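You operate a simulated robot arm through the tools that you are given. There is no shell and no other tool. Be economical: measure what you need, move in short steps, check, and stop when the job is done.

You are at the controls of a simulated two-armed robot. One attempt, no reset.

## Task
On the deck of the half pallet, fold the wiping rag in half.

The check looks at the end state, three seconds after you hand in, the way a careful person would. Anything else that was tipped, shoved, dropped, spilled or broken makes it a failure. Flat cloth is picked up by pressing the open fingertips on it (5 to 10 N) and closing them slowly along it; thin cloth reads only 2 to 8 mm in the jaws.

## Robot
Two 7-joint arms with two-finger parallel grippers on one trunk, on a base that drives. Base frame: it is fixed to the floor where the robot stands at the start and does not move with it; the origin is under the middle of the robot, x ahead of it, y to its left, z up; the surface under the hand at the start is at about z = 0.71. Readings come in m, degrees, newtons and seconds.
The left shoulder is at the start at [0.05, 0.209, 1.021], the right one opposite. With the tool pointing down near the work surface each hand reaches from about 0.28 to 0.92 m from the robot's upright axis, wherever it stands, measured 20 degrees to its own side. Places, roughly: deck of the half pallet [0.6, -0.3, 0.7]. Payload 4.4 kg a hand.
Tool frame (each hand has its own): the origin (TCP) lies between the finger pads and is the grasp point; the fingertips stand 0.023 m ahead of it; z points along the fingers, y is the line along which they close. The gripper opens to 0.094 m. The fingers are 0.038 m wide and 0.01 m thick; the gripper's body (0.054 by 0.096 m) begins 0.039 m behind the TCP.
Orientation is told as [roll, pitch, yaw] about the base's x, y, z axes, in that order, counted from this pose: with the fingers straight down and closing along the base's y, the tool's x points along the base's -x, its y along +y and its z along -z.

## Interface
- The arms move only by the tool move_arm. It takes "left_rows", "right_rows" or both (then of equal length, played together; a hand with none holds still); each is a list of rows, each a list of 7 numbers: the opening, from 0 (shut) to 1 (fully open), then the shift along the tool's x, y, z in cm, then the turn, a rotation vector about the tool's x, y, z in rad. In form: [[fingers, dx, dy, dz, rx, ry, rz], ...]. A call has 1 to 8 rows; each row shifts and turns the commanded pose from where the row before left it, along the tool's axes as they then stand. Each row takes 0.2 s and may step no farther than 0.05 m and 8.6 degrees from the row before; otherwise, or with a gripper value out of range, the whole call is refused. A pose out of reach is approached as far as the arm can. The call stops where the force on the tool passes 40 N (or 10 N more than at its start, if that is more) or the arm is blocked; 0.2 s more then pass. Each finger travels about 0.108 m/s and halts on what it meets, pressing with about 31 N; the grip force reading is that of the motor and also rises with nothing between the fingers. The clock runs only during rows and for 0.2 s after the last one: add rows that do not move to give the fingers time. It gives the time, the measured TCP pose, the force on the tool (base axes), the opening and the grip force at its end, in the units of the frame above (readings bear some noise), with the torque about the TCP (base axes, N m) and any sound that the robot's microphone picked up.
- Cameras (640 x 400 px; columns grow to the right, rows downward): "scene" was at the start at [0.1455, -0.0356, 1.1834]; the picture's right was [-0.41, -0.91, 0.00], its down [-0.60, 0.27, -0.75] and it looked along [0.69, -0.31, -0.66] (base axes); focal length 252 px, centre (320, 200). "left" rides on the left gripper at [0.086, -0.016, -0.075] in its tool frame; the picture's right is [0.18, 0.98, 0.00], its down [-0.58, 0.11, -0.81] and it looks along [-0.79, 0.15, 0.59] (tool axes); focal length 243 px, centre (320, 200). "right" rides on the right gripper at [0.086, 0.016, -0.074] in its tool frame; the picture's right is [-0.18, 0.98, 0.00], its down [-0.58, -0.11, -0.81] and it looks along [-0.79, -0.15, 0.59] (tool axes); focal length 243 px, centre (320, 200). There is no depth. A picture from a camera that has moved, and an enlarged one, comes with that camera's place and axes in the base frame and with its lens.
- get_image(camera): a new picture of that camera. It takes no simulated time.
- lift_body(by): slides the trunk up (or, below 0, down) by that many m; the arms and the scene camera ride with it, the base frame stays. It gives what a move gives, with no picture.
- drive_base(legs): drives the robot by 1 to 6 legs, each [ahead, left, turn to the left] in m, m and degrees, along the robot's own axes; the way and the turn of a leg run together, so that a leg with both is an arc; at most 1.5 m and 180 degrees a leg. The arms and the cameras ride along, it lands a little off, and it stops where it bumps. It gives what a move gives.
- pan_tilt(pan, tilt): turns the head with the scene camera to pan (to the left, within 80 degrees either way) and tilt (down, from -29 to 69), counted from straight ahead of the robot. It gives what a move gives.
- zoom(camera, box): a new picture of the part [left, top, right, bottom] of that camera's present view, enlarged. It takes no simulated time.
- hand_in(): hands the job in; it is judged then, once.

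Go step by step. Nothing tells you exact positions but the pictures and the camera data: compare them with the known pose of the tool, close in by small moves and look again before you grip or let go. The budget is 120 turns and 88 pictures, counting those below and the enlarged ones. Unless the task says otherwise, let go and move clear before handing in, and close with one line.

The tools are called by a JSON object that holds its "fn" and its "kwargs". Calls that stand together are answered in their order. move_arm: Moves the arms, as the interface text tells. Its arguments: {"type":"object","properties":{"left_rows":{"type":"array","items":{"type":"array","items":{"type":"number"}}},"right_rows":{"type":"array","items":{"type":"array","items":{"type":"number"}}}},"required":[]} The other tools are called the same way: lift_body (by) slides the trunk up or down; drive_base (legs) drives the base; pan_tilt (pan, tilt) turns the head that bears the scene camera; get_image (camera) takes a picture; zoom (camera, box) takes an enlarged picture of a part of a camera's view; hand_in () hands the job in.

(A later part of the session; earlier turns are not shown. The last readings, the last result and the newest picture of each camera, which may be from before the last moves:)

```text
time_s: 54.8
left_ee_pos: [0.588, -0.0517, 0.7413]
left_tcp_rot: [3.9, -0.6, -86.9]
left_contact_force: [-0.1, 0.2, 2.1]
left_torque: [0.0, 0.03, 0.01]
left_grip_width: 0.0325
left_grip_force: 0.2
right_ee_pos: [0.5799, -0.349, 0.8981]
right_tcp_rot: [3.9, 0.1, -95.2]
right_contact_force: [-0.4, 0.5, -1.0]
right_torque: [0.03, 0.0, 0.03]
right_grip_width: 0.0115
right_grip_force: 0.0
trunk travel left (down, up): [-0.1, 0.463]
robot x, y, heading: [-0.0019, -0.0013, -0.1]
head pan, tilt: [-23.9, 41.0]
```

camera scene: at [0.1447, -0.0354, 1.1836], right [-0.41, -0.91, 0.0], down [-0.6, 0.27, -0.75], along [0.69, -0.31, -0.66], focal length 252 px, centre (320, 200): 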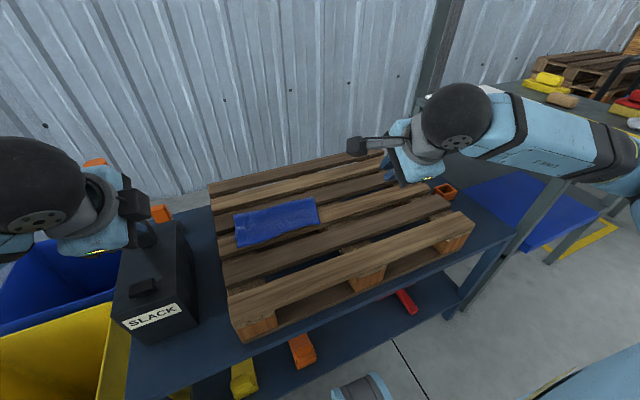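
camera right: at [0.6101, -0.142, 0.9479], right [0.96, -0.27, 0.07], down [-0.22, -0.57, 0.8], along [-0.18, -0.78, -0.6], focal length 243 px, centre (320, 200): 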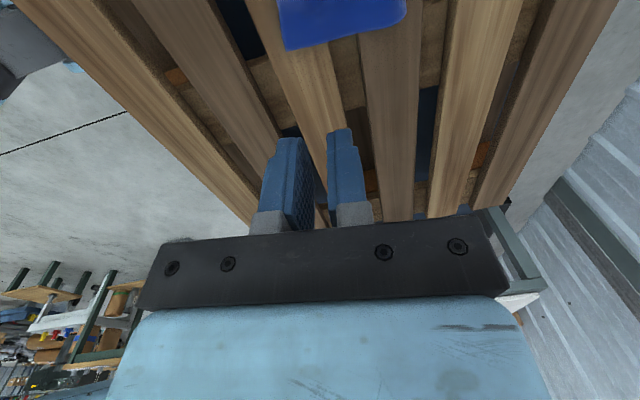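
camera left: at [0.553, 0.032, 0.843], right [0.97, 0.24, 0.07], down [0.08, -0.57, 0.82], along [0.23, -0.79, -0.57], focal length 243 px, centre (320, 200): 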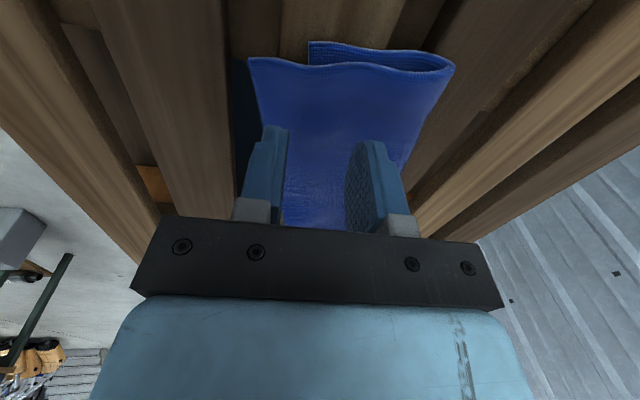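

{"fn": "move_arm", "kwargs": {"left_rows": [[0.35, 0, 0, 0.2, 0, 0, 0], [0.35, 0, 0, 0.1, 0, 0, 0], [0.32, 0, 0, 0, 0, 0, 0], [0.29, 0, 0, 0, 0, 0, 0], [0.26, 0, 0, 0, 0, 0, 0], [0.23, 0, 0, 0, 0, 0, 0], [0.2, 0, 0, 0, 0, 0, 0], [0.18, 0, 0, 0, 0, 0, 0]]}}

{"fn": "zoom", "kwargs": {"camera": "left", "box": [200, 30, 440, 180]}}

```text
time_s: 56.6
left_ee_pos: [0.5881, -0.0509, 0.7378]
left_tcp_rot: [4.0, -0.5, -86.9]
left_contact_force: [1.4, -0.5, 12.0]
left_torque: [-0.04, -0.04, -0.02]
left_grip_width: 0.018
left_grip_force: 1.4
right_ee_pos: [0.5787, -0.3464, 0.8993]
right_tcp_rot: [4.0, 0.1, -95.3]
right_contact_force: [-0.2, 0.0, 0.0]
right_torque: [0.02, -0.01, -0.01]
right_grip_width: 0.0113
right_grip_force: 0.0
trunk travel left (down, up): [-0.1, 0.463]
robot x, y, heading: [-0.0028, -0.0035, -0.1]
head pan, tilt: [-23.9, 41.0]
```

```text
2.67 times, centred on (320, 105) of left
camera zoom: at [0.5613, 0.036, 0.81], right [0.97, 0.24, 0.07], down [0.08, -0.57, 0.82], along [0.23, -0.79, -0.57], focal length 647 px, centre (320, 453)
```

zoom: 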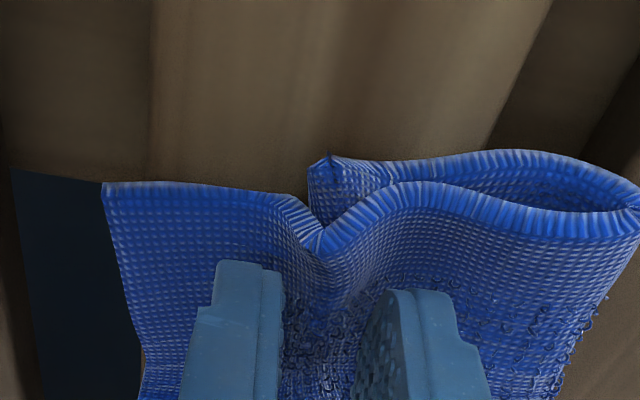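

{"fn": "move_arm", "kwargs": {"left_rows": [[0.16, 0, 0, 0, 0, 0, 0], [0.14, 0, 0, 0, 0, 0, 0], [0.12, 0, 0, 0, 0, 0, 0], [0.1, 0, 0, 0, 0, 0, 0], [0.08, 0, 0, 0, 0, 0, 0], [0.06, 0, 0, 0, 0, 0, 0], [0.05, 0, 0, 0, 0, 0, 0], [0.05, 0, 0, 0, 0, 0, 0]]}}

{"fn": "zoom", "kwargs": {"camera": "left", "box": [200, 30, 440, 180]}}

```text
time_s: 58.4
left_ee_pos: [0.5866, -0.0499, 0.7372]
left_tcp_rot: [4.0, -0.6, -86.9]
left_contact_force: [1.1, -0.4, 14.0]
left_torque: [0.03, -0.08, -0.01]
left_grip_width: 0.0067
left_grip_force: 30.9
right_ee_pos: [0.5784, -0.3472, 0.9002]
right_tcp_rot: [3.9, 0.2, -95.2]
right_contact_force: [0.2, -0.5, -0.2]
right_torque: [-0.01, -0.01, 0.03]
right_grip_width: 0.0114
right_grip_force: 0.1
trunk travel left (down, up): [-0.1, 0.463]
robot x, y, heading: [-0.0045, -0.0015, 0.1]
head pan, tilt: [-23.9, 41.0]
```

```text
2.67 times, centred on (320, 105) of left
camera zoom: at [0.5613, 0.036, 0.8101], right [0.97, 0.24, 0.07], down [0.08, -0.57, 0.82], along [0.23, -0.79, -0.57], focal length 647 px, centre (320, 453)
```

zoom: 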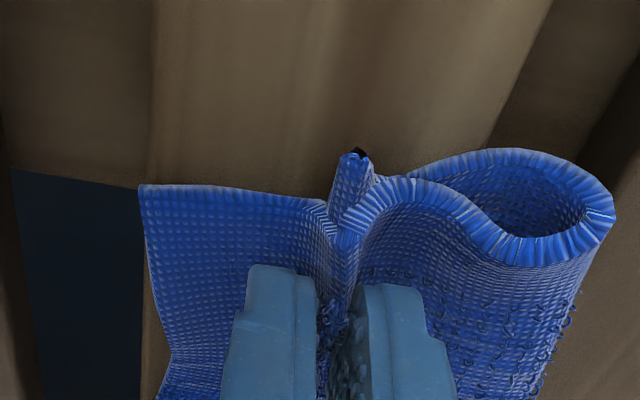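

The grip is solid at 6.7 mm. I'll lift gently and check whether only the top layer comes along.

{"fn": "move_arm", "kwargs": {"left_rows": [[0.04, 0, 0, -0.6, 0, 0, 0], [0.04, 0, 0, -0.7, 0, 0, 0], [0.04, 0, 0.3, -0.7, 0, 0, 0], [0.04, 0, 0.3, -0.7, 0, 0, 0]]}}

{"fn": "zoom", "kwargs": {"camera": "left", "box": [200, 30, 440, 180]}}

```text
time_s: 59.4
left_ee_pos: [0.5904, -0.0503, 0.7663]
left_tcp_rot: [3.9, -0.5, -86.9]
left_contact_force: [-0.2, 0.2, -0.4]
left_torque: [-0.02, 0.01, 0.0]
left_grip_width: 0.0057
left_grip_force: 30.9
right_ee_pos: [0.579, -0.3468, 0.8983]
right_tcp_rot: [3.9, 0.1, -95.2]
right_contact_force: [-0.7, 0.9, -0.5]
right_torque: [0.01, 0.01, -0.01]
right_grip_width: 0.0111
right_grip_force: 0.0
trunk travel left (down, up): [-0.1, 0.463]
robot x, y, heading: [0.0009, -0.002, 0.1]
head pan, tilt: [-23.9, 41.0]
```

```text
2.67 times, centred on (320, 105) of left
camera zoom: at [0.5654, 0.0367, 0.8377], right [0.97, 0.24, 0.06], down [0.08, -0.57, 0.82], along [0.23, -0.79, -0.57], focal length 647 px, centre (320, 453)
```

zoom: 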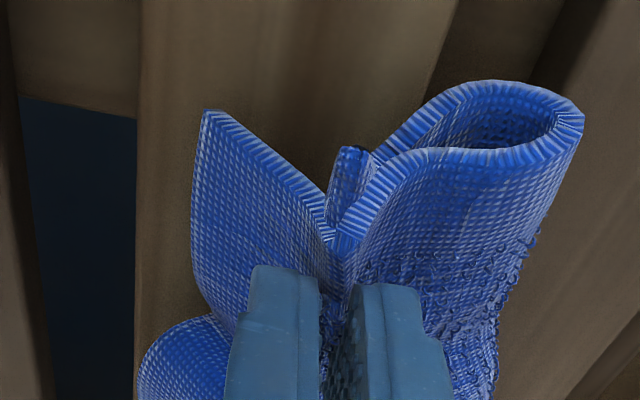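

The bottom layer came along too. I'll set it back down, release, and instead grip only the overhanging single-layer strip with the fingers closing along y.

{"fn": "move_arm", "kwargs": {"left_rows": [[0.04, 0, -0.3, 0.7, 0, 0, 0], [0.04, 0, -0.3, 0.7, 0, 0, 0], [0.04, 0, 0, 0.6, 0, 0, 0], [0.1, 0, 0, 0.3, 0, 0, 0], [0.16, 0, 0, 0, 0, 0, 0], [0.2, 0, 0, -0.5, 0, 0, 0], [0.2, 0, 0, -1.5, 0, 0, 0], [0.2, 0, 0, -3, 0, 0, 0]]}}

{"fn": "move_arm", "kwargs": {"left_rows": [[0.2, 0, 0, -3, 0, 0, -0.145], [0.2, 0, 0, -3, 0, 0, -0.145], [0.2, 0, 0, -3, 0, 0, -0.145], [0.2, 0, 0, 0, 0, 0, -0.145], [0.2, 0, 0, 0, 0, 0, -0.145], [0.2, 0, 0, 0, 0, 0, -0.145], [0.2, 0, 0, 0, 0, 0, -0.145], [0.2, 0, 0, 0, 0, 0, -0.145]]}}

{"fn": "get_image", "kwargs": {"camera": "left"}}

{"fn": "zoom", "kwargs": {"camera": "scene", "box": [210, 160, 340, 260]}}

```text
time_s: 61.2
left_ee_pos: [0.5845, -0.0499, 0.7917]
left_tcp_rot: [4.0, -0.5, -86.9]
left_contact_force: [-0.7, 0.0, 0.6]
left_torque: [0.01, 0.0, 0.0]
left_grip_width: 0.0189
left_grip_force: 0.0
right_ee_pos: [0.5801, -0.3474, 0.9003]
right_tcp_rot: [3.8, 0.1, -95.2]
right_contact_force: [0.7, -1.5, 0.0]
right_torque: [-0.01, -0.02, -0.01]
right_grip_width: 0.0115
right_grip_force: 0.1
trunk travel left (down, up): [-0.1, 0.463]
robot x, y, heading: [0.0003, 0.0032, -0.1]
head pan, tilt: [-23.9, 41.0]
```

```text
time_s: 63.0
left_ee_pos: [0.579, -0.0505, 0.8835]
left_tcp_rot: [1.0, -3.7, -20.3]
left_contact_force: [0.7, -0.4, 0.0]
left_torque: [0.01, 0.01, -0.02]
left_grip_width: 0.0189
left_grip_force: 0.0
right_ee_pos: [0.5802, -0.3463, 0.8994]
right_tcp_rot: [3.9, 0.2, -95.2]
right_contact_force: [0.6, -0.4, -0.4]
right_torque: [-0.01, -0.01, -0.01]
right_grip_width: 0.0112
right_grip_force: 0.1
trunk travel left (down, up): [-0.1, 0.463]
robot x, y, heading: [0.0029, -0.0039, 0.0]
head pan, tilt: [-23.9, 41.0]
```

```text
25 pictures are left
camera left: at [0.4866, -0.0335, 0.9499], right [0.17, 0.99, 0.01], down [0.53, -0.09, 0.84], along [0.83, -0.14, -0.54], focal length 243 px, centre (320, 200)
```

left: 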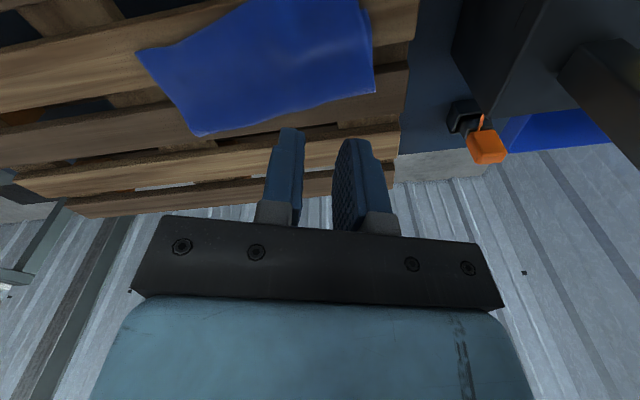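

```text
4.00 times, centred on (275, 210) of scene
camera zoom: at [0.1455, -0.0356, 1.1834], right [-0.41, -0.91, 0.0], down [-0.6, 0.27, -0.75], along [0.69, -0.31, -0.66], focal length 1008 px, centre (500, 160)
```

zoom: 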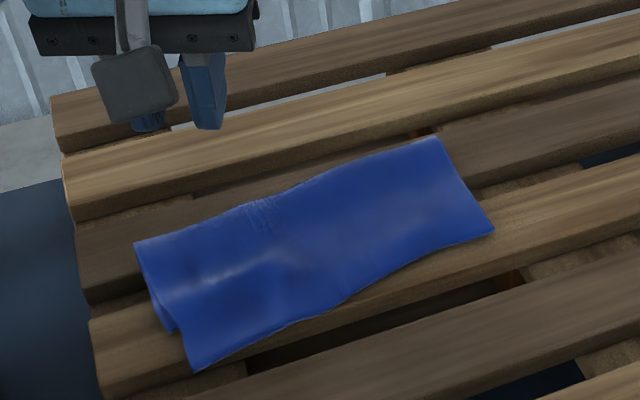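

I'll finish turning to yaw +10° (closing along the top edge), level the hand, and hover over the overhanging strip at about (.553, −.055).

{"fn": "move_arm", "kwargs": {"left_rows": [[0.45, 0, 0, 0, 0.017, 0.065, 0], [0.45, 0, 0, 0, 0, 0, -0.132], [0.45, 0, 0, 0, 0, 0, -0.132], [0.45, 0, 0, 0, 0, 0, -0.132], [0.45, 0, 0, 0, 0, 0, -0.132], [0.45, 2.64, 0, 3.5, 0, 0, 0], [0.45, 0, 0, 4, 0, 0, 0], [0.45, 0, 0, 4, 0, 0, 0]]}}

{"fn": "get_image", "kwargs": {"camera": "left"}}

{"fn": "zoom", "kwargs": {"camera": "scene", "box": [200, 180, 310, 265]}}

```text
time_s: 64.8
left_ee_pos: [0.5545, -0.0554, 0.768]
left_tcp_rot: [0.1, -0.1, 9.9]
left_contact_force: [0.4, 0.0, 0.4]
left_torque: [-0.03, 0.03, 0.02]
left_grip_width: 0.0423
left_grip_force: 0.0
right_ee_pos: [0.5797, -0.3481, 0.8996]
right_tcp_rot: [3.8, 0.1, -95.2]
right_contact_force: [-0.8, 0.1, -0.4]
right_torque: [0.02, -0.02, 0.0]
right_grip_width: 0.0115
right_grip_force: 0.0
trunk travel left (down, up): [-0.1, 0.463]
robot x, y, heading: [-0.0017, -0.0013, -0.0]
head pan, tilt: [-23.9, 41.0]
```

```text
23 pictures are left
camera left: at [0.4718, -0.0847, 0.8408], right [-0.35, 0.94, 0.0], down [0.55, 0.21, 0.81], along [0.76, 0.28, -0.59], focal length 243 px, centre (320, 200)
```

left: 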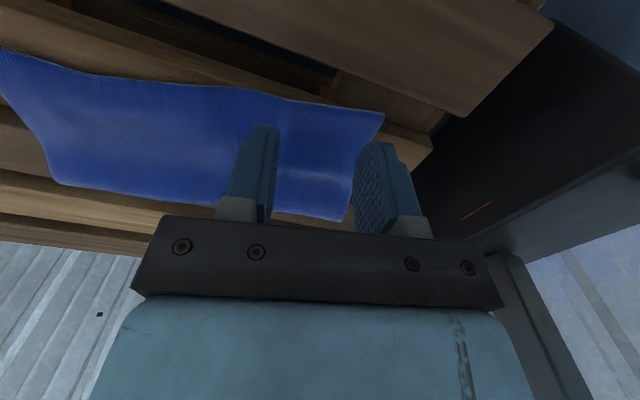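

```text
4.71 times, centred on (255, 222) of scene
camera zoom: at [0.1457, -0.0355, 1.1835], right [-0.41, -0.91, 0.0], down [-0.6, 0.27, -0.75], along [0.69, -0.31, -0.66], focal length 1186 px, centre (626, 94)
```

zoom: 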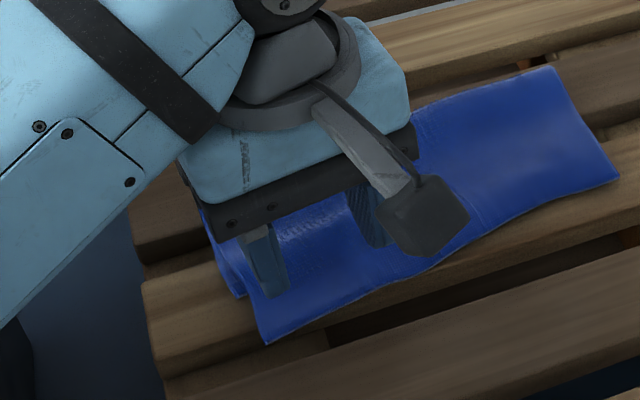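

The position is good, with the corner at (.540, −.019). I'll go down to contact on the strip.

{"fn": "move_arm", "kwargs": {"left_rows": [[0.45, 0, 0, 1.4, 0, 0, 0], [0.45, 0, 0, 1.0, 0, 0, 0], [0.45, 0, 0, 0.4, 0, 0, 0], [0.45, 0, 0, 0.2, 0, 0, 0], [0.45, 0, 0, 0.1, 0, 0, 0]]}}

```text
time_s: 66.0
left_ee_pos: [0.554, -0.0552, 0.7369]
left_tcp_rot: [-0.1, -0.2, 9.8]
left_contact_force: [2.1, -0.2, 9.8]
left_torque: [-0.16, -0.23, 0.03]
left_grip_width: 0.0423
left_grip_force: 0.3
right_ee_pos: [0.5793, -0.3471, 0.9001]
right_tcp_rot: [4.0, 0.1, -95.3]
right_contact_force: [-0.1, 0.6, -0.1]
right_torque: [0.04, 0.01, -0.03]
right_grip_width: 0.0111
right_grip_force: 0.0
trunk travel left (down, up): [-0.1, 0.463]
robot x, y, heading: [0.0016, -0.001, -0.1]
head pan, tilt: [-23.9, 41.0]
```

{"fn": "move_arm", "kwargs": {"left_rows": [[0.42, 0, 0, 0, 0, 0, 0], [0.39, 0, 0, 0, 0, 0, 0], [0.36, 0, 0, 0, 0, 0, 0], [0.33, 0, 0, 0, 0, 0, 0], [0.3, 0, 0, 0, 0, 0, 0], [0.27, 0, 0, 0, 0, 0, 0], [0.24, 0, 0, 0, 0, 0, 0], [0.21, 0, 0, 0, 0, 0, 0]]}}

{"fn": "zoom", "kwargs": {"camera": "left", "box": [200, 50, 440, 200]}}

```text
time_s: 67.8
left_ee_pos: [0.552, -0.0546, 0.7371]
left_tcp_rot: [0.0, -0.2, 9.9]
left_contact_force: [-1.5, 1.9, 15.7]
left_torque: [-0.03, -0.18, 0.01]
left_grip_width: 0.018
left_grip_force: 0.1
right_ee_pos: [0.5786, -0.3466, 0.9011]
right_tcp_rot: [4.0, 0.1, -95.2]
right_contact_force: [-0.4, -0.4, -0.1]
right_torque: [-0.02, 0.02, 0.01]
right_grip_width: 0.0113
right_grip_force: 0.1
trunk travel left (down, up): [-0.1, 0.463]
robot x, y, heading: [0.0014, 0.0002, -0.2]
head pan, tilt: [-23.9, 41.0]
```

```text
2.67 times, centred on (320, 125) of left
camera zoom: at [0.4693, -0.0843, 0.8102], right [-0.35, 0.94, 0.0], down [0.55, 0.21, 0.81], along [0.76, 0.28, -0.59], focal length 647 px, centre (320, 400)
```

zoom: 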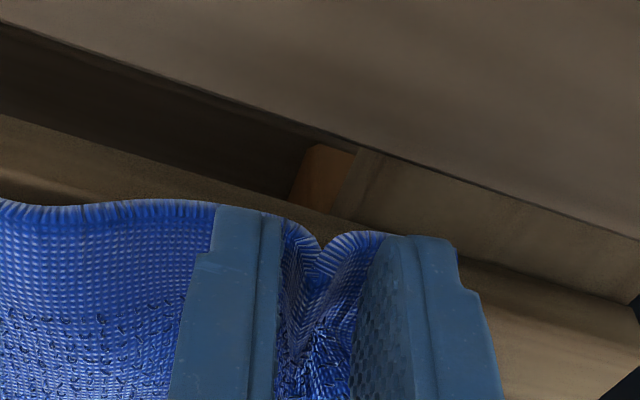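

A strong single-layer ridge is forming, so I'll continue closing.

{"fn": "move_arm", "kwargs": {"left_rows": [[0.18, 0, 0, 0, 0, 0, 0], [0.15, 0, 0, 0, 0, 0, 0], [0.12, 0, 0, 0, 0, 0, 0], [0.1, 0, 0, 0, 0, 0, 0], [0.07, 0, 0, 0, 0, 0, 0], [0.04, 0, 0, 0, 0, 0, 0], [0.02, 0, 0, 0, 0, 0, 0], [0.02, 0, 0, 0, 0, 0, 0]]}}

{"fn": "move_arm", "kwargs": {"left_rows": [[0.01, 0, 0, -0.5, 0, 0, 0], [0.01, -0.2, 0, -0.7, 0, 0, 0], [0.01, -0.4, 0.1, -0.8, 0, 0, 0]]}}

{"fn": "get_image", "kwargs": {"camera": "left"}}

```text
time_s: 69.6
left_ee_pos: [0.5528, -0.0548, 0.7376]
left_tcp_rot: [0.0, -0.2, 9.9]
left_contact_force: [0.0, -1.3, 13.9]
left_torque: [-0.13, -0.24, -0.02]
left_grip_width: 0.0043
left_grip_force: 30.8
right_ee_pos: [0.5788, -0.3471, 0.9008]
right_tcp_rot: [4.0, 0.1, -95.1]
right_contact_force: [-0.1, 1.0, -1.1]
right_torque: [-0.02, 0.0, -0.01]
right_grip_width: 0.0113
right_grip_force: 0.1
trunk travel left (down, up): [-0.1, 0.463]
robot x, y, heading: [-0.0022, -0.001, 0.2]
head pan, tilt: [-23.9, 41.0]
```

```text
time_s: 70.4
left_ee_pos: [0.5591, -0.0522, 0.7557]
left_tcp_rot: [0.0, -0.2, 9.8]
left_contact_force: [-0.2, 1.0, 0.4]
left_torque: [-0.07, -0.02, 0.02]
left_grip_width: 0.0044
left_grip_force: 31.2
right_ee_pos: [0.5803, -0.3473, 0.9]
right_tcp_rot: [3.9, 0.1, -95.2]
right_contact_force: [-0.1, -0.7, -0.2]
right_torque: [-0.01, -0.01, 0.01]
right_grip_width: 0.0112
right_grip_force: 0.1
trunk travel left (down, up): [-0.1, 0.463]
robot x, y, heading: [0.0006, -0.0027, -0.4]
head pan, tilt: [-23.9, 41.0]
```

```text
20 pictures are left
camera left: at [0.475, -0.0827, 0.8294], right [-0.35, 0.94, 0.0], down [0.55, 0.21, 0.81], along [0.76, 0.28, -0.59], focal length 243 px, centre (320, 200)
```

left: 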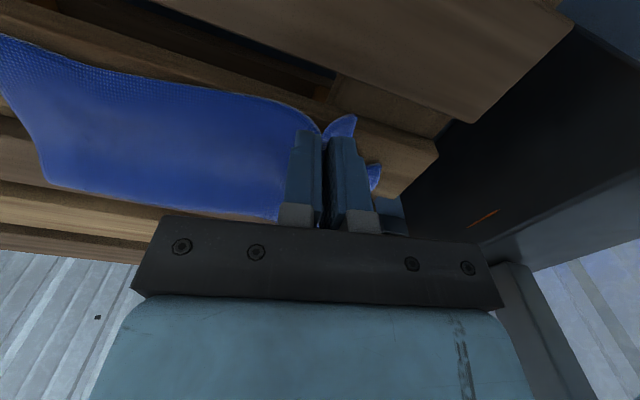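

The left hand holds just the top layer at 4.4 mm. I'll carry it about +3 cm in x and +1 cm in y, lower it, and open gently to spread the ridge.

{"fn": "move_arm", "kwargs": {"left_rows": [[0.01, -0.76, 0.12, 0, 0, 0, 0], [0.01, -0.76, 0.12, 0, 0, 0, 0], [0.01, -0.76, 0.12, 0, 0, 0, 0], [0.01, -0.76, 0.12, 0.2, 0, 0, 0], [0.01, 0, 0, 0.7, 0, 0, 0], [0.01, 0, 0, 0.5, 0, 0, 0]]}}

{"fn": "move_arm", "kwargs": {"left_rows": [[0.06, 0, 0, 0, 0, 0, 0], [0.12, 0, 0, 0, 0, 0, 0], [0.18, 0, 0, 0, 0, 0, 0], [0.24, 0, 0, 0, 0, 0, 0], [0.3, 0, 0, 0, 0, 0, 0], [0.3, 0, 0, -1, 0, 0, 0], [0.3, 0, 0, -3, 0, 0, 0], [0.3, 0, 0, -4, 0, 0, 0]]}}

{"fn": "get_image", "kwargs": {"camera": "left"}}

```text
time_s: 71.8
left_ee_pos: [0.5874, -0.0417, 0.744]
left_tcp_rot: [0.0, 0.0, 9.8]
left_contact_force: [-1.3, 0.2, 0.6]
left_torque: [-0.02, -0.03, 0.04]
left_grip_width: 0.0042
left_grip_force: 31.5
right_ee_pos: [0.5792, -0.347, 0.9004]
right_tcp_rot: [3.8, 0.1, -95.2]
right_contact_force: [0.8, 1.3, -0.6]
right_torque: [0.01, 0.03, 0.02]
right_grip_width: 0.0111
right_grip_force: 0.1
trunk travel left (down, up): [-0.1, 0.463]
robot x, y, heading: [0.0041, 0.0012, 0.0]
head pan, tilt: [-23.9, 41.0]
```

```text
time_s: 73.6
left_ee_pos: [0.5875, -0.0442, 0.8211]
left_tcp_rot: [0.2, -0.1, 9.8]
left_contact_force: [-0.4, -0.1, -0.5]
left_torque: [-0.02, 0.01, 0.0]
left_grip_width: 0.0281
left_grip_force: 0.1
right_ee_pos: [0.5789, -0.3473, 0.8997]
right_tcp_rot: [3.9, 0.1, -95.2]
right_contact_force: [0.2, -0.1, -1.0]
right_torque: [0.04, -0.02, 0.02]
right_grip_width: 0.0112
right_grip_force: 0.0
trunk travel left (down, up): [-0.1, 0.463]
robot x, y, heading: [-0.002, -0.0005, 0.3]
head pan, tilt: [-23.9, 41.0]
```

```text
19 pictures are left
camera left: at [0.504, -0.0738, 0.8948], right [-0.35, 0.94, 0.0], down [0.55, 0.21, 0.81], along [0.76, 0.28, -0.59], focal length 243 px, centre (320, 200)
```

left: 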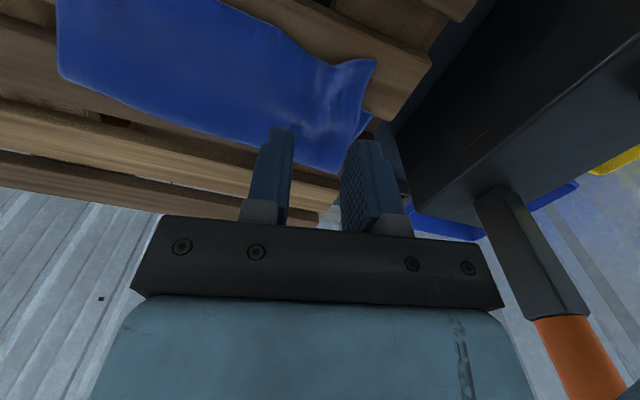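

{"fn": "move_arm", "kwargs": {"left_rows": [[0.3, 0, 0, -4, 0, 0, 0], [0.3, 0, 0, -4, 0, 0, 0], [0.3, 0, 0, -3, 0, 0, 0], [0.3, 1.46, 4.32, 0, 0, 0, 0], [0.3, 1.46, 4.32, 0, 0, 0, 0], [0.3, 1.46, 4.32, 0, 0, 0, 0], [0.3, 1.46, 4.32, 0, 0, 0, 0]]}}

{"fn": "zoom", "kwargs": {"camera": "scene", "box": [210, 160, 340, 260]}}

{"fn": "zoom", "kwargs": {"camera": "scene", "box": [225, 205, 290, 255]}}

```text
time_s: 75.2
left_ee_pos: [0.4991, 0.1194, 0.9322]
left_tcp_rot: [0.0, -0.2, 9.7]
left_contact_force: [0.4, -0.1, 0.3]
left_torque: [-0.02, 0.0, -0.01]
left_grip_width: 0.0282
left_grip_force: 0.1
right_ee_pos: [0.5779, -0.3464, 0.9014]
right_tcp_rot: [4.0, 0.1, -95.3]
right_contact_force: [0.6, 0.2, 0.4]
right_torque: [0.03, 0.0, -0.03]
right_grip_width: 0.0113
right_grip_force: 0.1
trunk travel left (down, up): [-0.1, 0.463]
robot x, y, heading: [0.0003, -0.0068, -0.1]
head pan, tilt: [-23.9, 41.0]
```

```text
4.00 times, centred on (275, 210) of scene
camera zoom: at [0.1451, -0.0348, 1.1836], right [-0.41, -0.91, 0.0], down [-0.6, 0.27, -0.75], along [0.69, -0.31, -0.66], focal length 1008 px, centre (500, 160)
```

zoom: 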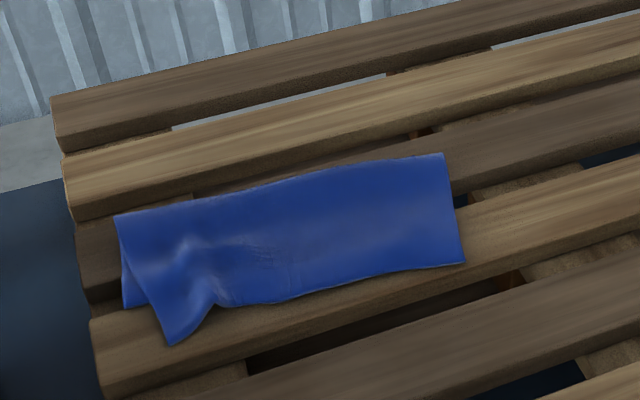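

```text
8.00 times, centred on (258, 230) of scene
camera zoom: at [0.1451, -0.0348, 1.1836], right [-0.41, -0.91, 0.0], down [-0.6, 0.27, -0.75], along [0.69, -0.31, -0.66], focal length 2016 px, centre (820, -40)
```

zoom: 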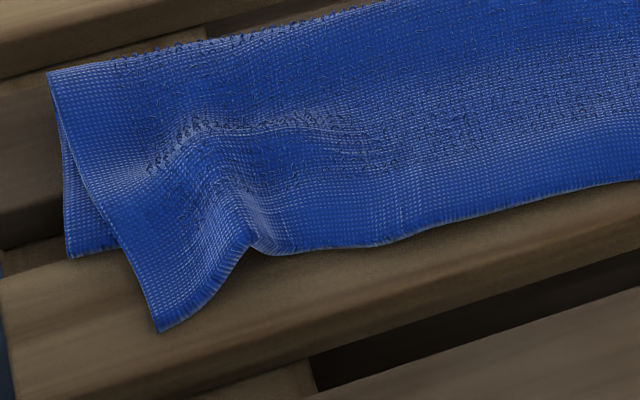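

Now only the left top corner is off: it is at about (.562, −.014) and should lie near the bottom corner (.604, .006). I'll go back and pinch that corner flap.

{"fn": "move_arm", "kwargs": {"left_rows": [[0.27, -1.01, -3.94, 0, 0, 0, 0], [0.27, -1.01, -3.94, 0, 0, 0, 0], [0.27, -1.01, -3.94, 0, 0, 0, 0], [0.27, -1.01, -3.94, 0, 0, 0, 0], [0.27, 0, 0, 4.5, 0, 0, 0], [0.27, 0, 0, 4.5, 0, 0, 0], [0.27, 0, 0, 4.5, 0, 0, 0], [0.27, 0, 0, 3, 0, 0, 0]]}}

{"fn": "get_image", "kwargs": {"camera": "left"}}

```text
time_s: 77.0
left_ee_pos: [0.5665, -0.0311, 0.7674]
left_tcp_rot: [0.0, -0.1, 9.8]
left_contact_force: [0.8, -0.4, 0.1]
left_torque: [0.01, 0.03, 0.01]
left_grip_width: 0.0258
left_grip_force: 0.2
right_ee_pos: [0.5793, -0.3479, 0.8989]
right_tcp_rot: [3.8, 0.1, -95.2]
right_contact_force: [1.0, -0.4, -0.3]
right_torque: [-0.01, -0.03, 0.0]
right_grip_width: 0.0115
right_grip_force: 0.1
trunk travel left (down, up): [-0.1, 0.463]
robot x, y, heading: [-0.0008, 0.0018, -0.1]
head pan, tilt: [-23.9, 41.0]
```

```text
16 pictures are left
camera left: at [0.4841, -0.0603, 0.8407], right [-0.35, 0.94, 0.0], down [0.55, 0.21, 0.81], along [0.76, 0.28, -0.59], focal length 243 px, centre (320, 200)
```

left: 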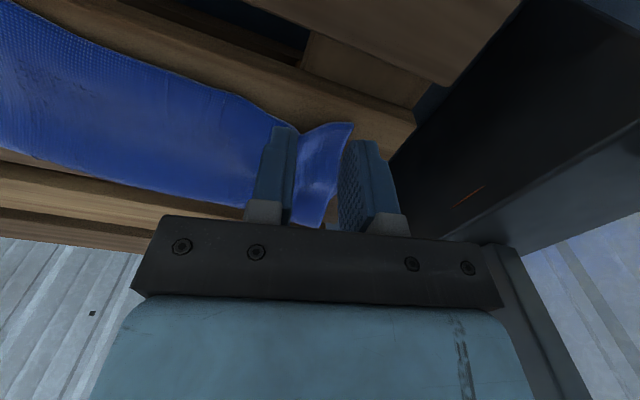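

{"fn": "move_arm", "kwargs": {"left_rows": [[0.23, 0, 0.2, 1.4, 0, 0, 0], [0.23, 0, 0, 1.0, 0, 0, 0], [0.23, 0, 0, 0.4, 0, 0, 0], [0.23, 0, 0, 0.2, 0, 0, 0], [0.23, 0, 0, 0.1, 0, 0, 0]]}}

{"fn": "zoom", "kwargs": {"camera": "left", "box": [200, 50, 440, 200]}}

```text
time_s: 78.2
left_ee_pos: [0.5656, -0.0285, 0.7375]
left_tcp_rot: [0.0, -0.2, 9.9]
left_contact_force: [1.2, -0.1, 3.4]
left_torque: [-0.01, -0.09, 0.0]
left_grip_width: 0.0217
left_grip_force: 0.1
right_ee_pos: [0.5788, -0.3475, 0.8994]
right_tcp_rot: [3.9, 0.0, -95.3]
right_contact_force: [0.3, -0.3, -0.1]
right_torque: [0.02, 0.01, -0.01]
right_grip_width: 0.0113
right_grip_force: 0.1
trunk travel left (down, up): [-0.1, 0.463]
robot x, y, heading: [-0.0022, 0.0025, 0.4]
head pan, tilt: [-23.9, 41.0]
```

```text
2.67 times, centred on (320, 125) of left
camera zoom: at [0.4837, -0.058, 0.8102], right [-0.35, 0.94, 0.0], down [0.55, 0.21, 0.81], along [0.76, 0.28, -0.59], focal length 647 px, centre (320, 400)
```

zoom: 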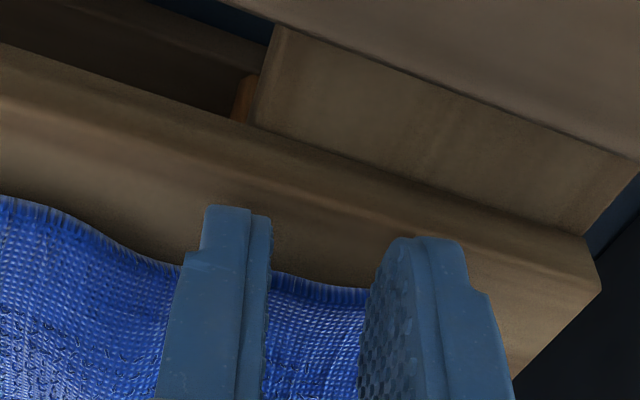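

The fingers straddle the flap. I'll press to about 10 N and close.

{"fn": "move_arm", "kwargs": {"left_rows": [[0.23, 0, 0, 0.12, 0, 0, 0], [0.21, 0, 0, 0.03, 0, 0, 0], [0.19, 0, 0, 0, 0, 0, 0], [0.17, 0, 0, 0, 0, 0, 0], [0.15, 0, 0, 0, 0, 0, 0], [0.13, 0, 0, 0, 0, 0, 0], [0.11, 0, 0, 0, 0, 0, 0], [0.09, 0, 0, 0, 0, 0, 0]]}}

{"fn": "move_arm", "kwargs": {"left_rows": [[0.07, 0, 0, 0, 0, 0, 0], [0.05, 0, 0, 0, 0, 0, 0], [0.03, 0, 0, 0, 0, 0, 0], [0.02, 0, 0, 0, 0, 0, 0], [0.02, 0, 0, 0, 0, 0, 0]]}}

{"fn": "zoom", "kwargs": {"camera": "left", "box": [200, 50, 440, 200]}}

```text
time_s: 80.0
left_ee_pos: [0.5655, -0.0292, 0.7356]
left_tcp_rot: [0.0, -0.2, 9.8]
left_contact_force: [-0.3, -0.3, 12.6]
left_torque: [0.04, -0.22, 0.01]
left_grip_width: 0.0071
left_grip_force: 0.0
right_ee_pos: [0.5778, -0.3484, 0.9003]
right_tcp_rot: [4.0, 0.2, -95.2]
right_contact_force: [-0.4, -1.0, -0.1]
right_torque: [0.0, 0.0, -0.01]
right_grip_width: 0.0112
right_grip_force: 0.0
trunk travel left (down, up): [-0.1, 0.463]
robot x, y, heading: [-0.0006, 0.0003, 0.0]
head pan, tilt: [-23.9, 41.0]
```

```text
time_s: 81.2
left_ee_pos: [0.5665, -0.0274, 0.7364]
left_tcp_rot: [0.1, -0.1, 9.8]
left_contact_force: [-0.8, -0.1, 14.2]
left_torque: [0.01, -0.2, 0.0]
left_grip_width: 0.0
left_grip_force: 0.2
right_ee_pos: [0.5782, -0.3475, 0.8998]
right_tcp_rot: [4.0, 0.1, -95.2]
right_contact_force: [0.3, 0.3, -0.8]
right_torque: [-0.02, -0.03, 0.0]
right_grip_width: 0.0113
right_grip_force: 0.0
trunk travel left (down, up): [-0.1, 0.463]
robot x, y, heading: [-0.0023, 0.0049, -0.2]
head pan, tilt: [-23.9, 41.0]
```

```text
2.67 times, centred on (320, 125) of left
camera zoom: at [0.4831, -0.0582, 0.8092], right [-0.35, 0.94, 0.0], down [0.55, 0.21, 0.81], along [0.76, 0.28, -0.59], focal length 647 px, centre (320, 400)
```

zoom: 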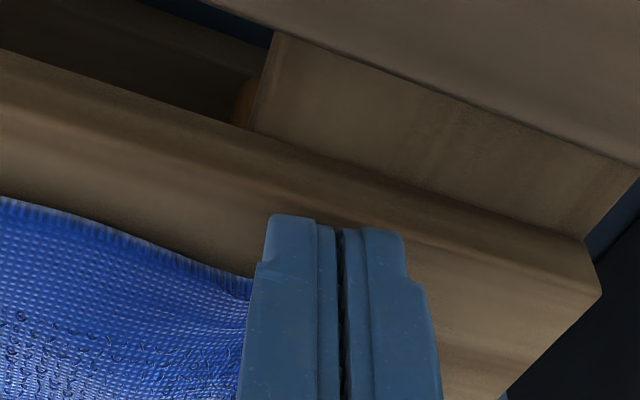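

It slipped again. I'll lift the hand and check the state.

{"fn": "move_arm", "kwargs": {"left_rows": [[0.05, 0, 0, -3, 0, 0, 0], [0.05, 0, 0, -4, 0, 0, 0], [0.05, 4, 0, -2, 0, 0, 0], [0.05, 4, 0, 0, 0, 0, 0]]}}

{"fn": "get_image", "kwargs": {"camera": "left"}}

```text
time_s: 82.2
left_ee_pos: [0.4853, -0.0432, 0.8242]
left_tcp_rot: [0.1, -0.1, 9.9]
left_contact_force: [-0.1, -0.8, 1.4]
left_torque: [0.02, -0.01, 0.01]
left_grip_width: 0.0048
left_grip_force: 0.0
right_ee_pos: [0.5787, -0.3479, 0.8994]
right_tcp_rot: [3.9, 0.1, -95.2]
right_contact_force: [-0.3, 0.0, -0.1]
right_torque: [-0.01, 0.01, 0.01]
right_grip_width: 0.0113
right_grip_force: 0.0
trunk travel left (down, up): [-0.1, 0.463]
robot x, y, heading: [-0.0004, 0.0003, -0.0]
head pan, tilt: [-23.9, 41.0]
```

```text
13 pictures are left
camera left: at [0.4028, -0.0729, 0.8976], right [-0.35, 0.94, 0.0], down [0.55, 0.21, 0.81], along [0.76, 0.28, -0.59], focal length 243 px, centre (320, 200)
```

left: 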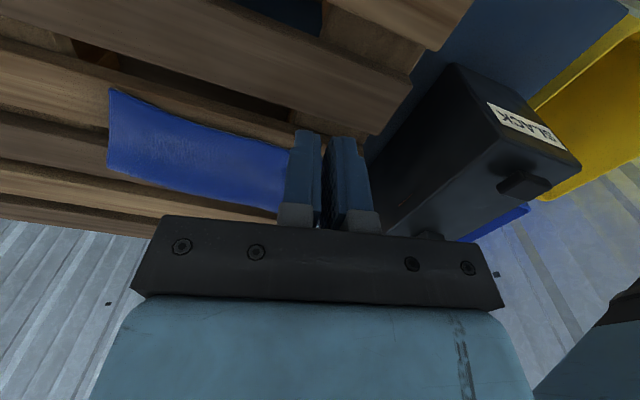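

{"fn": "move_arm", "kwargs": {"left_rows": [[0.05, 0, 0, -4, 0, 0, 0], [0.05, 0, 0, -4, 0, 0, 0], [0.05, 0, 4, -2, 0, 0, 0], [0.05, 0, 4, 0, 0, 0, 0], [0.05, 0, 4, 0, 0, 0, 0], [0.05, 0, 4, 0, 0, 0, 0]]}}

{"fn": "zoom", "kwargs": {"camera": "scene", "box": [210, 175, 320, 255]}}

```text
time_s: 83.6
left_ee_pos: [0.4592, 0.1169, 0.926]
left_tcp_rot: [0.0, -0.1, 9.8]
left_contact_force: [0.2, -0.3, 0.0]
left_torque: [-0.01, -0.02, 0.0]
left_grip_width: 0.0048
left_grip_force: 0.0
right_ee_pos: [0.5793, -0.3477, 0.9004]
right_tcp_rot: [3.8, 0.1, -95.2]
right_contact_force: [-0.6, 0.2, 0.0]
right_torque: [0.01, 0.01, 0.01]
right_grip_width: 0.0115
right_grip_force: 0.2
trunk travel left (down, up): [-0.1, 0.463]
robot x, y, heading: [0.0015, 0.0004, 0.0]
head pan, tilt: [-23.9, 41.0]
```

```text
5.00 times, centred on (265, 215) of scene
camera zoom: at [0.1452, -0.0348, 1.1835], right [-0.41, -0.91, 0.0], down [-0.6, 0.27, -0.75], along [0.69, -0.31, -0.66], focal length 1260 px, centre (595, 125)
```

zoom: 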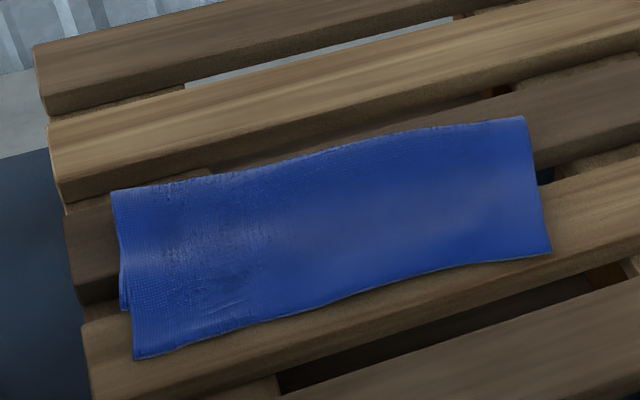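

The rag is flat again, with a 3.6 cm overhang at the left and about 1 cm at the right. Last time the bottom slid along because I barely lifted, so now I'll pinch the left edge again, peel it up high, and lay it down +3.5 cm.

{"fn": "move_arm", "kwargs": {"left_rows": [[0.45, 0, 0, 0, 0, 0, 0.125], [0.45, 0, 0, 0, 0, 0, 0.125], [0.45, -3.17, -3.36, 0, 0, 0, 0], [0.45, -3.17, -3.36, 0, 0, 0, 0], [0.45, -3.17, -3.36, 0, 0, 0, 0], [0.45, -3.17, -3.36, 0, 0, 0, 0], [0.45, 0, 0, 4.5, 0, 0, 0], [0.45, 0, 0, 4.5, 0, 0, 0]]}}

{"fn": "move_arm", "kwargs": {"left_rows": [[0.45, 0, 0, 4.5, 0, 0, 0], [0.45, 0, 0, 2.5, 0, 0, 0]]}}

{"fn": "get_image", "kwargs": {"camera": "left"}}

```text
time_s: 85.4
left_ee_pos: [0.5757, -0.0277, 0.8388]
left_tcp_rot: [0.0, -0.1, -4.5]
left_contact_force: [0.0, 0.1, 0.3]
left_torque: [-0.01, 0.01, -0.01]
left_grip_width: 0.0422
left_grip_force: 0.0
right_ee_pos: [0.5782, -0.3471, 0.8994]
right_tcp_rot: [4.0, 0.1, -95.2]
right_contact_force: [0.3, -0.5, -0.7]
right_torque: [-0.02, -0.01, 0.03]
right_grip_width: 0.0113
right_grip_force: 0.1
trunk travel left (down, up): [-0.1, 0.463]
robot x, y, heading: [-0.0024, -0.0003, 0.1]
head pan, tilt: [-23.9, 41.0]
```

```text
time_s: 86.0
left_ee_pos: [0.5753, -0.0305, 0.7657]
left_tcp_rot: [0.0, 0.0, -4.6]
left_contact_force: [-0.7, 0.4, -0.6]
left_torque: [0.02, -0.01, 0.0]
left_grip_width: 0.0423
left_grip_force: 0.0
right_ee_pos: [0.5799, -0.348, 0.8996]
right_tcp_rot: [3.9, 0.1, -95.1]
right_contact_force: [-0.3, -0.3, -0.2]
right_torque: [0.01, 0.01, 0.0]
right_grip_width: 0.0112
right_grip_force: 0.0
trunk travel left (down, up): [-0.1, 0.463]
robot x, y, heading: [0.0006, -0.0008, -0.1]
head pan, tilt: [-23.9, 41.0]
```

```text
11 pictures are left
camera left: at [0.4882, -0.0382, 0.8397], right [-0.11, 0.99, 0.0], down [0.59, 0.06, 0.81], along [0.8, 0.09, -0.59], focal length 243 px, centre (320, 200)
```

left: 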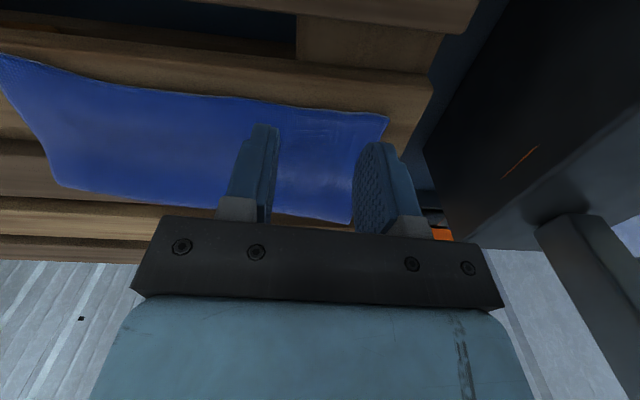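

{"fn": "move_arm", "kwargs": {"left_rows": [[0.45, 0, 0.4, 1.4, 0, 0, 0], [0.45, 0, 0, 0.9, 0, 0, 0], [0.45, 0, 0, 0.3, 0, 0, 0], [0.45, 0, 0, 0.2, 0, 0, 0], [0.45, 0, 0, 0.1, 0, 0, 0]]}}

```text
time_s: 87.2
left_ee_pos: [0.577, -0.0251, 0.7372]
left_tcp_rot: [0.0, -0.2, -4.5]
left_contact_force: [2.5, -1.4, 7.1]
left_torque: [-0.13, -0.15, 0.03]
left_grip_width: 0.0425
left_grip_force: 0.0
right_ee_pos: [0.5783, -0.3474, 0.8999]
right_tcp_rot: [4.0, 0.1, -95.2]
right_contact_force: [-0.2, 0.0, 0.7]
right_torque: [0.03, 0.02, -0.03]
right_grip_width: 0.0114
right_grip_force: 0.0
trunk travel left (down, up): [-0.1, 0.463]
robot x, y, heading: [-0.001, -0.0023, -0.2]
head pan, tilt: [-23.9, 41.0]
```

{"fn": "move_arm", "kwargs": {"left_rows": [[0.42, 0, 0, 0.04, 0, 0, 0], [0.39, 0, 0, 0, 0, 0, 0], [0.36, 0, 0, 0, 0, 0, 0], [0.33, 0, 0, 0, 0, 0, 0], [0.3, 0, 0, 0, 0, 0, 0], [0.27, 0, 0, 0, 0, 0, 0], [0.24, 0, 0, 0, 0, 0, 0], [0.21, 0, 0, 0, 0, 0, 0]]}}

{"fn": "move_arm", "kwargs": {"left_rows": [[0.18, 0, 0, 0, 0, 0, 0], [0.15, 0, 0, 0, 0, 0, 0], [0.12, 0, 0, 0, 0, 0, 0], [0.1, 0, 0, 0, 0, 0, 0], [0.07, 0, 0, 0, 0, 0, 0], [0.04, 0, 0, 0, 0, 0, 0], [0.02, 0, 0, 0, 0, 0, 0], [0.02, 0, 0, 0, 0, 0, 0]]}}

```text
time_s: 89.0
left_ee_pos: [0.5757, -0.0246, 0.7374]
left_tcp_rot: [0.1, -0.1, -4.5]
left_contact_force: [-1.2, 1.0, 12.3]
left_torque: [-0.13, -0.17, 0.02]
left_grip_width: 0.0184
left_grip_force: 0.1
right_ee_pos: [0.5784, -0.3467, 0.9008]
right_tcp_rot: [4.0, 0.1, -95.2]
right_contact_force: [-0.5, 0.1, -1.2]
right_torque: [0.01, -0.01, 0.02]
right_grip_width: 0.0112
right_grip_force: 0.0
trunk travel left (down, up): [-0.1, 0.463]
robot x, y, heading: [-0.0032, 0.0036, -0.0]
head pan, tilt: [-23.9, 41.0]
```

```text
time_s: 90.8
left_ee_pos: [0.5756, -0.0255, 0.7366]
left_tcp_rot: [0.2, -0.1, -4.5]
left_contact_force: [-0.8, -1.3, 11.0]
left_torque: [-0.13, -0.14, -0.03]
left_grip_width: 0.0044
left_grip_force: 31.2
right_ee_pos: [0.5791, -0.3481, 0.8996]
right_tcp_rot: [3.9, 0.1, -95.2]
right_contact_force: [0.7, 0.0, 0.0]
right_torque: [-0.01, -0.06, -0.01]
right_grip_width: 0.0114
right_grip_force: 0.1
trunk travel left (down, up): [-0.1, 0.463]
robot x, y, heading: [0.0002, -0.0007, -0.0]
head pan, tilt: [-23.9, 41.0]
```

Gripped at 4.4 mm. I'll peel it high and over, then check.

{"fn": "move_arm", "kwargs": {"left_rows": [[0.01, 0, 0, -0.8, 0, 0, 0], [0.01, 0, 0, -0.9, 0, 0, 0], [0.01, -0.4, 0, -1.0, 0, 0, 0], [0.01, -0.4, 0, -1.0, 0, 0, 0], [0.01, -0.7, 0, -1.0, 0, 0, 0], [0.01, -0.8, 0, -0.8, 0, 0, 0], [0.01, -1.0, 0, -0.3, 0, 0, 0], [0.01, -1.0, 0, 0, 0, 0, 0]]}}

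{"fn": "get_image", "kwargs": {"camera": "left"}}

```text
time_s: 92.6
left_ee_pos: [0.619, -0.028, 0.7929]
left_tcp_rot: [0.0, -0.1, -4.5]
left_contact_force: [-0.2, -0.7, 0.1]
left_torque: [-0.01, 0.02, -0.02]
left_grip_width: 0.0039
left_grip_force: 31.3
right_ee_pos: [0.5805, -0.3476, 0.9]
right_tcp_rot: [3.9, 0.1, -95.2]
right_contact_force: [0.4, 0.3, 0.8]
right_torque: [-0.01, -0.01, -0.01]
right_grip_width: 0.0114
right_grip_force: 0.0
trunk travel left (down, up): [-0.1, 0.463]
robot x, y, heading: [-0.0005, -0.003, 0.4]
head pan, tilt: [-23.9, 41.0]
```

```text
10 pictures are left
camera left: at [0.5312, -0.0364, 0.8665], right [-0.11, 0.99, 0.0], down [0.59, 0.06, 0.81], along [0.8, 0.09, -0.59], focal length 243 px, centre (320, 200)
```

left: 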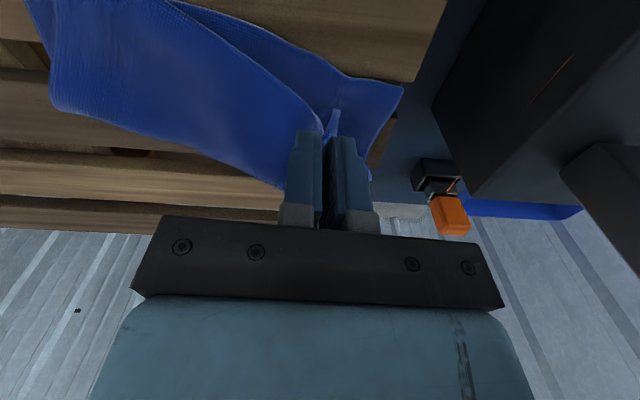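

The bottom layer stayed put, with its corner at (.608, .027). I'll shift +1.8 cm in y, align the yaw, lower, and open wide while lightly touching to spread the pinch.

{"fn": "move_arm", "kwargs": {"left_rows": [[0.01, 0.35, 0.85, 0, 0, 0, 0.074], [0.01, 0.35, 0.85, 0, 0, 0, 0.074], [0.01, 0, 0, 1.3, 0, 0, 0], [0.01, 0, 0, 1.3, 0, 0, 0], [0.01, 0, 0, 1.2, 0, 0, 0], [0.01, 0, 0, 0.9, 0, 0, 0], [0.01, 0, 0, 0.3, 0, 0, 0]]}}

{"fn": "zoom", "kwargs": {"camera": "left", "box": [160, 20, 448, 200]}}

```text
time_s: 94.2
left_ee_pos: [0.614, -0.0105, 0.7439]
left_tcp_rot: [0.1, -0.1, -13.0]
left_contact_force: [-1.5, -0.2, 4.4]
left_torque: [0.01, -0.01, 0.06]
left_grip_width: 0.0042
left_grip_force: 31.4
right_ee_pos: [0.5781, -0.3474, 0.8997]
right_tcp_rot: [4.0, 0.1, -95.2]
right_contact_force: [0.3, 0.9, 0.8]
right_torque: [-0.01, 0.04, 0.02]
right_grip_width: 0.0113
right_grip_force: 0.1
trunk travel left (down, up): [-0.1, 0.463]
robot x, y, heading: [-0.0009, 0.0001, -0.0]
head pan, tilt: [-23.9, 41.0]
```

```text
2.22 times, centred on (304, 110) of left
camera zoom: at [0.5257, -0.0056, 0.8173], right [0.04, 1.0, 0.0], down [0.59, -0.02, 0.81], along [0.81, -0.03, -0.59], focal length 539 px, centre (356, 400)
```

zoom: 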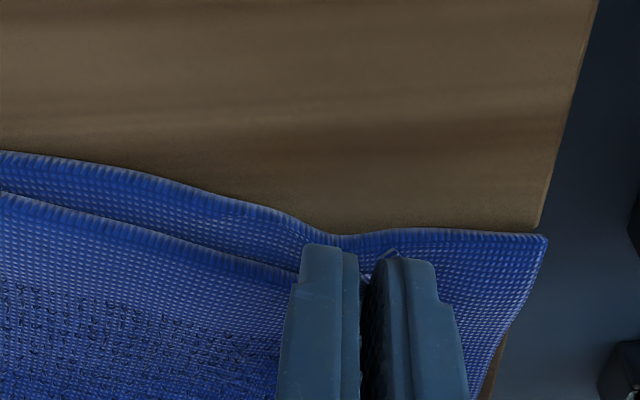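

The top edge now lies parallel, about 1 cm inside the bottom edge. I'll release while spreading gently.

{"fn": "move_arm", "kwargs": {"left_rows": [[0.06, 0, 0, 0, 0, 0, 0], [0.12, 0, 0, 0, 0, 0, 0], [0.2, 0, 0, 0, 0, 0, 0], [0.28, 0, 0, 0.05, 0, 0, 0], [0.36, 0, 0, 0, 0, 0, 0], [0.45, 0, 0, 0, 0, 0, 0], [0.45, 0, 0, -1, 0, 0, 0], [0.45, 0, 0, -3, 0, 0, 0]]}}

{"fn": "get_image", "kwargs": {"camera": "left"}}

```text
time_s: 96.0
left_ee_pos: [0.6135, -0.0118, 0.7832]
left_tcp_rot: [0.2, -0.1, -13.0]
left_contact_force: [-0.6, 0.4, -0.6]
left_torque: [0.0, -0.03, -0.01]
left_grip_width: 0.0424
left_grip_force: 0.0
right_ee_pos: [0.5793, -0.3473, 0.8988]
right_tcp_rot: [4.0, 0.0, -95.2]
right_contact_force: [-0.2, -0.7, -0.4]
right_torque: [-0.02, 0.0, 0.01]
right_grip_width: 0.0113
right_grip_force: 0.0
trunk travel left (down, up): [-0.1, 0.463]
robot x, y, heading: [0.0014, -0.0012, -0.0]
head pan, tilt: [-23.9, 41.0]
```

```text
8 pictures are left
camera left: at [0.5259, -0.0066, 0.8566], right [0.04, 1.0, 0.0], down [0.59, -0.03, 0.81], along [0.81, -0.03, -0.59], focal length 243 px, centre (320, 200)
```

left: 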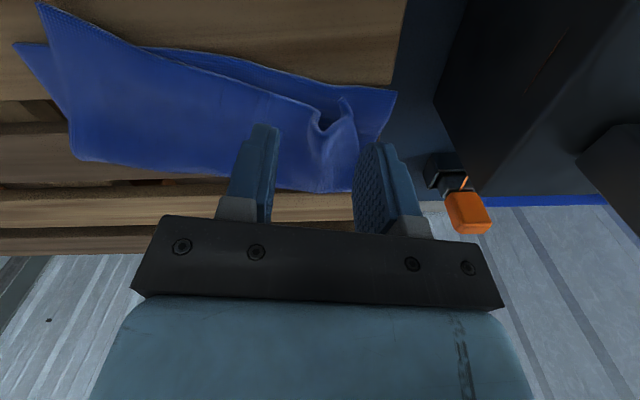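

The edge is aligned except for a leftover pinch wrinkle near the corner. I'll straddle it, press lightly, and open to spread it.

{"fn": "move_arm", "kwargs": {"left_rows": [[0.2, 0, 0.5, 0, 0, 0, 0], [0.2, 0, 0, 0, 0, 0, 0], [0.2, 0, 0, 1.8, 0, 0, 0], [0.2, 0, 0, 1.6, 0, 0, 0], [0.2, 0, 0, 0.4, 0, 0, 0], [0.2, 0, 0, 0.2, 0, 0, 0]]}}

```text
time_s: 97.4
left_ee_pos: [0.6157, -0.0057, 0.7423]
left_tcp_rot: [0.0, -0.1, -13.0]
left_contact_force: [-1.5, 0.1, 1.8]
left_torque: [0.01, -0.04, -0.02]
left_grip_width: 0.0188
left_grip_force: 0.1
right_ee_pos: [0.5789, -0.3474, 0.8999]
right_tcp_rot: [3.8, 0.1, -95.3]
right_contact_force: [0.7, -0.3, -0.5]
right_torque: [-0.01, -0.06, -0.02]
right_grip_width: 0.0113
right_grip_force: 0.1
trunk travel left (down, up): [-0.1, 0.463]
robot x, y, heading: [-0.0064, 0.0004, -0.1]
head pan, tilt: [-23.9, 41.0]
```

{"fn": "move_arm", "kwargs": {"left_rows": [[0.2, 0, 0, 0.15, 0, 0, 0], [0.25, 0, 0, 0.05, 0, 0, 0], [0.3, 0, 0, 0, 0, 0, 0], [0.35, 0, 0, 0, 0, 0, 0], [0.4, 0, 0, 0, 0, 0, 0], [0.45, 0, 0, 0, 0, 0, 0], [0.5, 0, 0, 0, 0, 0, 0]]}}

{"fn": "move_arm", "kwargs": {"left_rows": [[0.5, 0, 0, -1, 0, 0, 0], [0.5, 0, 0, -3, 0, 0, 0]]}}

{"fn": "get_image", "kwargs": {"camera": "left"}}

```text
time_s: 99.0
left_ee_pos: [0.615, -0.0064, 0.7402]
left_tcp_rot: [0.1, -0.1, -12.9]
left_contact_force: [-0.4, -0.2, 3.8]
left_torque: [0.01, -0.03, 0.04]
left_grip_width: 0.046
left_grip_force: 0.1
right_ee_pos: [0.579, -0.3476, 0.8999]
right_tcp_rot: [3.8, 0.1, -95.2]
right_contact_force: [0.2, 0.6, 0.3]
right_torque: [-0.01, -0.02, 0.01]
right_grip_width: 0.0112
right_grip_force: 0.1
trunk travel left (down, up): [-0.1, 0.463]
robot x, y, heading: [0.0002, -0.0017, -0.2]
head pan, tilt: [-23.9, 41.0]
```

```text
time_s: 99.6
left_ee_pos: [0.615, -0.0047, 0.7803]
left_tcp_rot: [0.1, 0.1, -13.0]
left_contact_force: [0.0, -0.5, -0.4]
left_torque: [0.01, 0.02, 0.0]
left_grip_width: 0.047
left_grip_force: 0.0
right_ee_pos: [0.5795, -0.3471, 0.8992]
right_tcp_rot: [3.9, 0.0, -95.1]
right_contact_force: [1.0, 0.2, 0.3]
right_torque: [-0.01, 0.0, -0.02]
right_grip_width: 0.0113
right_grip_force: 0.1
trunk travel left (down, up): [-0.1, 0.463]
robot x, y, heading: [0.0024, -0.0012, 0.2]
head pan, tilt: [-23.9, 41.0]
```

```text
7 pictures are left
camera left: at [0.5272, 0.0001, 0.8537], right [0.04, 1.0, 0.0], down [0.59, -0.03, 0.81], along [0.81, -0.03, -0.59], focal length 243 px, centre (320, 200)
```

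left: 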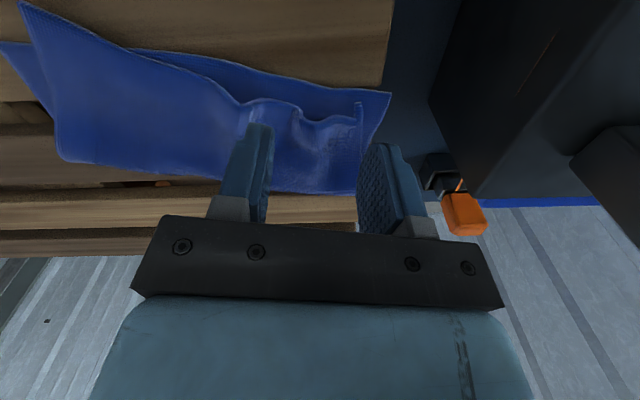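

Better. I'll press closed fingertips on the flap and drag it gently toward +y to smooth the remaining wrinkles.

{"fn": "move_arm", "kwargs": {"left_rows": [[0.0, 0.3, 1.35, 0, 0, 0, 0], [0.0, 0, 0, 0, 0, 0, 0], [0.0, 0, 0, 1.8, 0, 0, 0], [0.0, 0, 0, 1.6, 0, 0, 0], [0.0, 0, 0, 0.4, 0, 0, 0], [0.0, 0, 0, 0.2, 0, 0, 0]]}}

```text
time_s: 101.0
left_ee_pos: [0.6161, 0.0088, 0.7404]
left_tcp_rot: [0.0, 0.0, -12.9]
left_contact_force: [0.5, 0.5, 3.9]
left_torque: [0.03, -0.01, 0.03]
left_grip_width: 0.0
left_grip_force: 30.8
right_ee_pos: [0.5799, -0.3475, 0.9003]
right_tcp_rot: [4.0, 0.0, -95.2]
right_contact_force: [-0.8, 0.4, 0.1]
right_torque: [-0.03, 0.01, -0.02]
right_grip_width: 0.0115
right_grip_force: 0.0
trunk travel left (down, up): [-0.1, 0.463]
robot x, y, heading: [0.0013, 0.0011, 0.1]
head pan, tilt: [-23.9, 41.0]
```

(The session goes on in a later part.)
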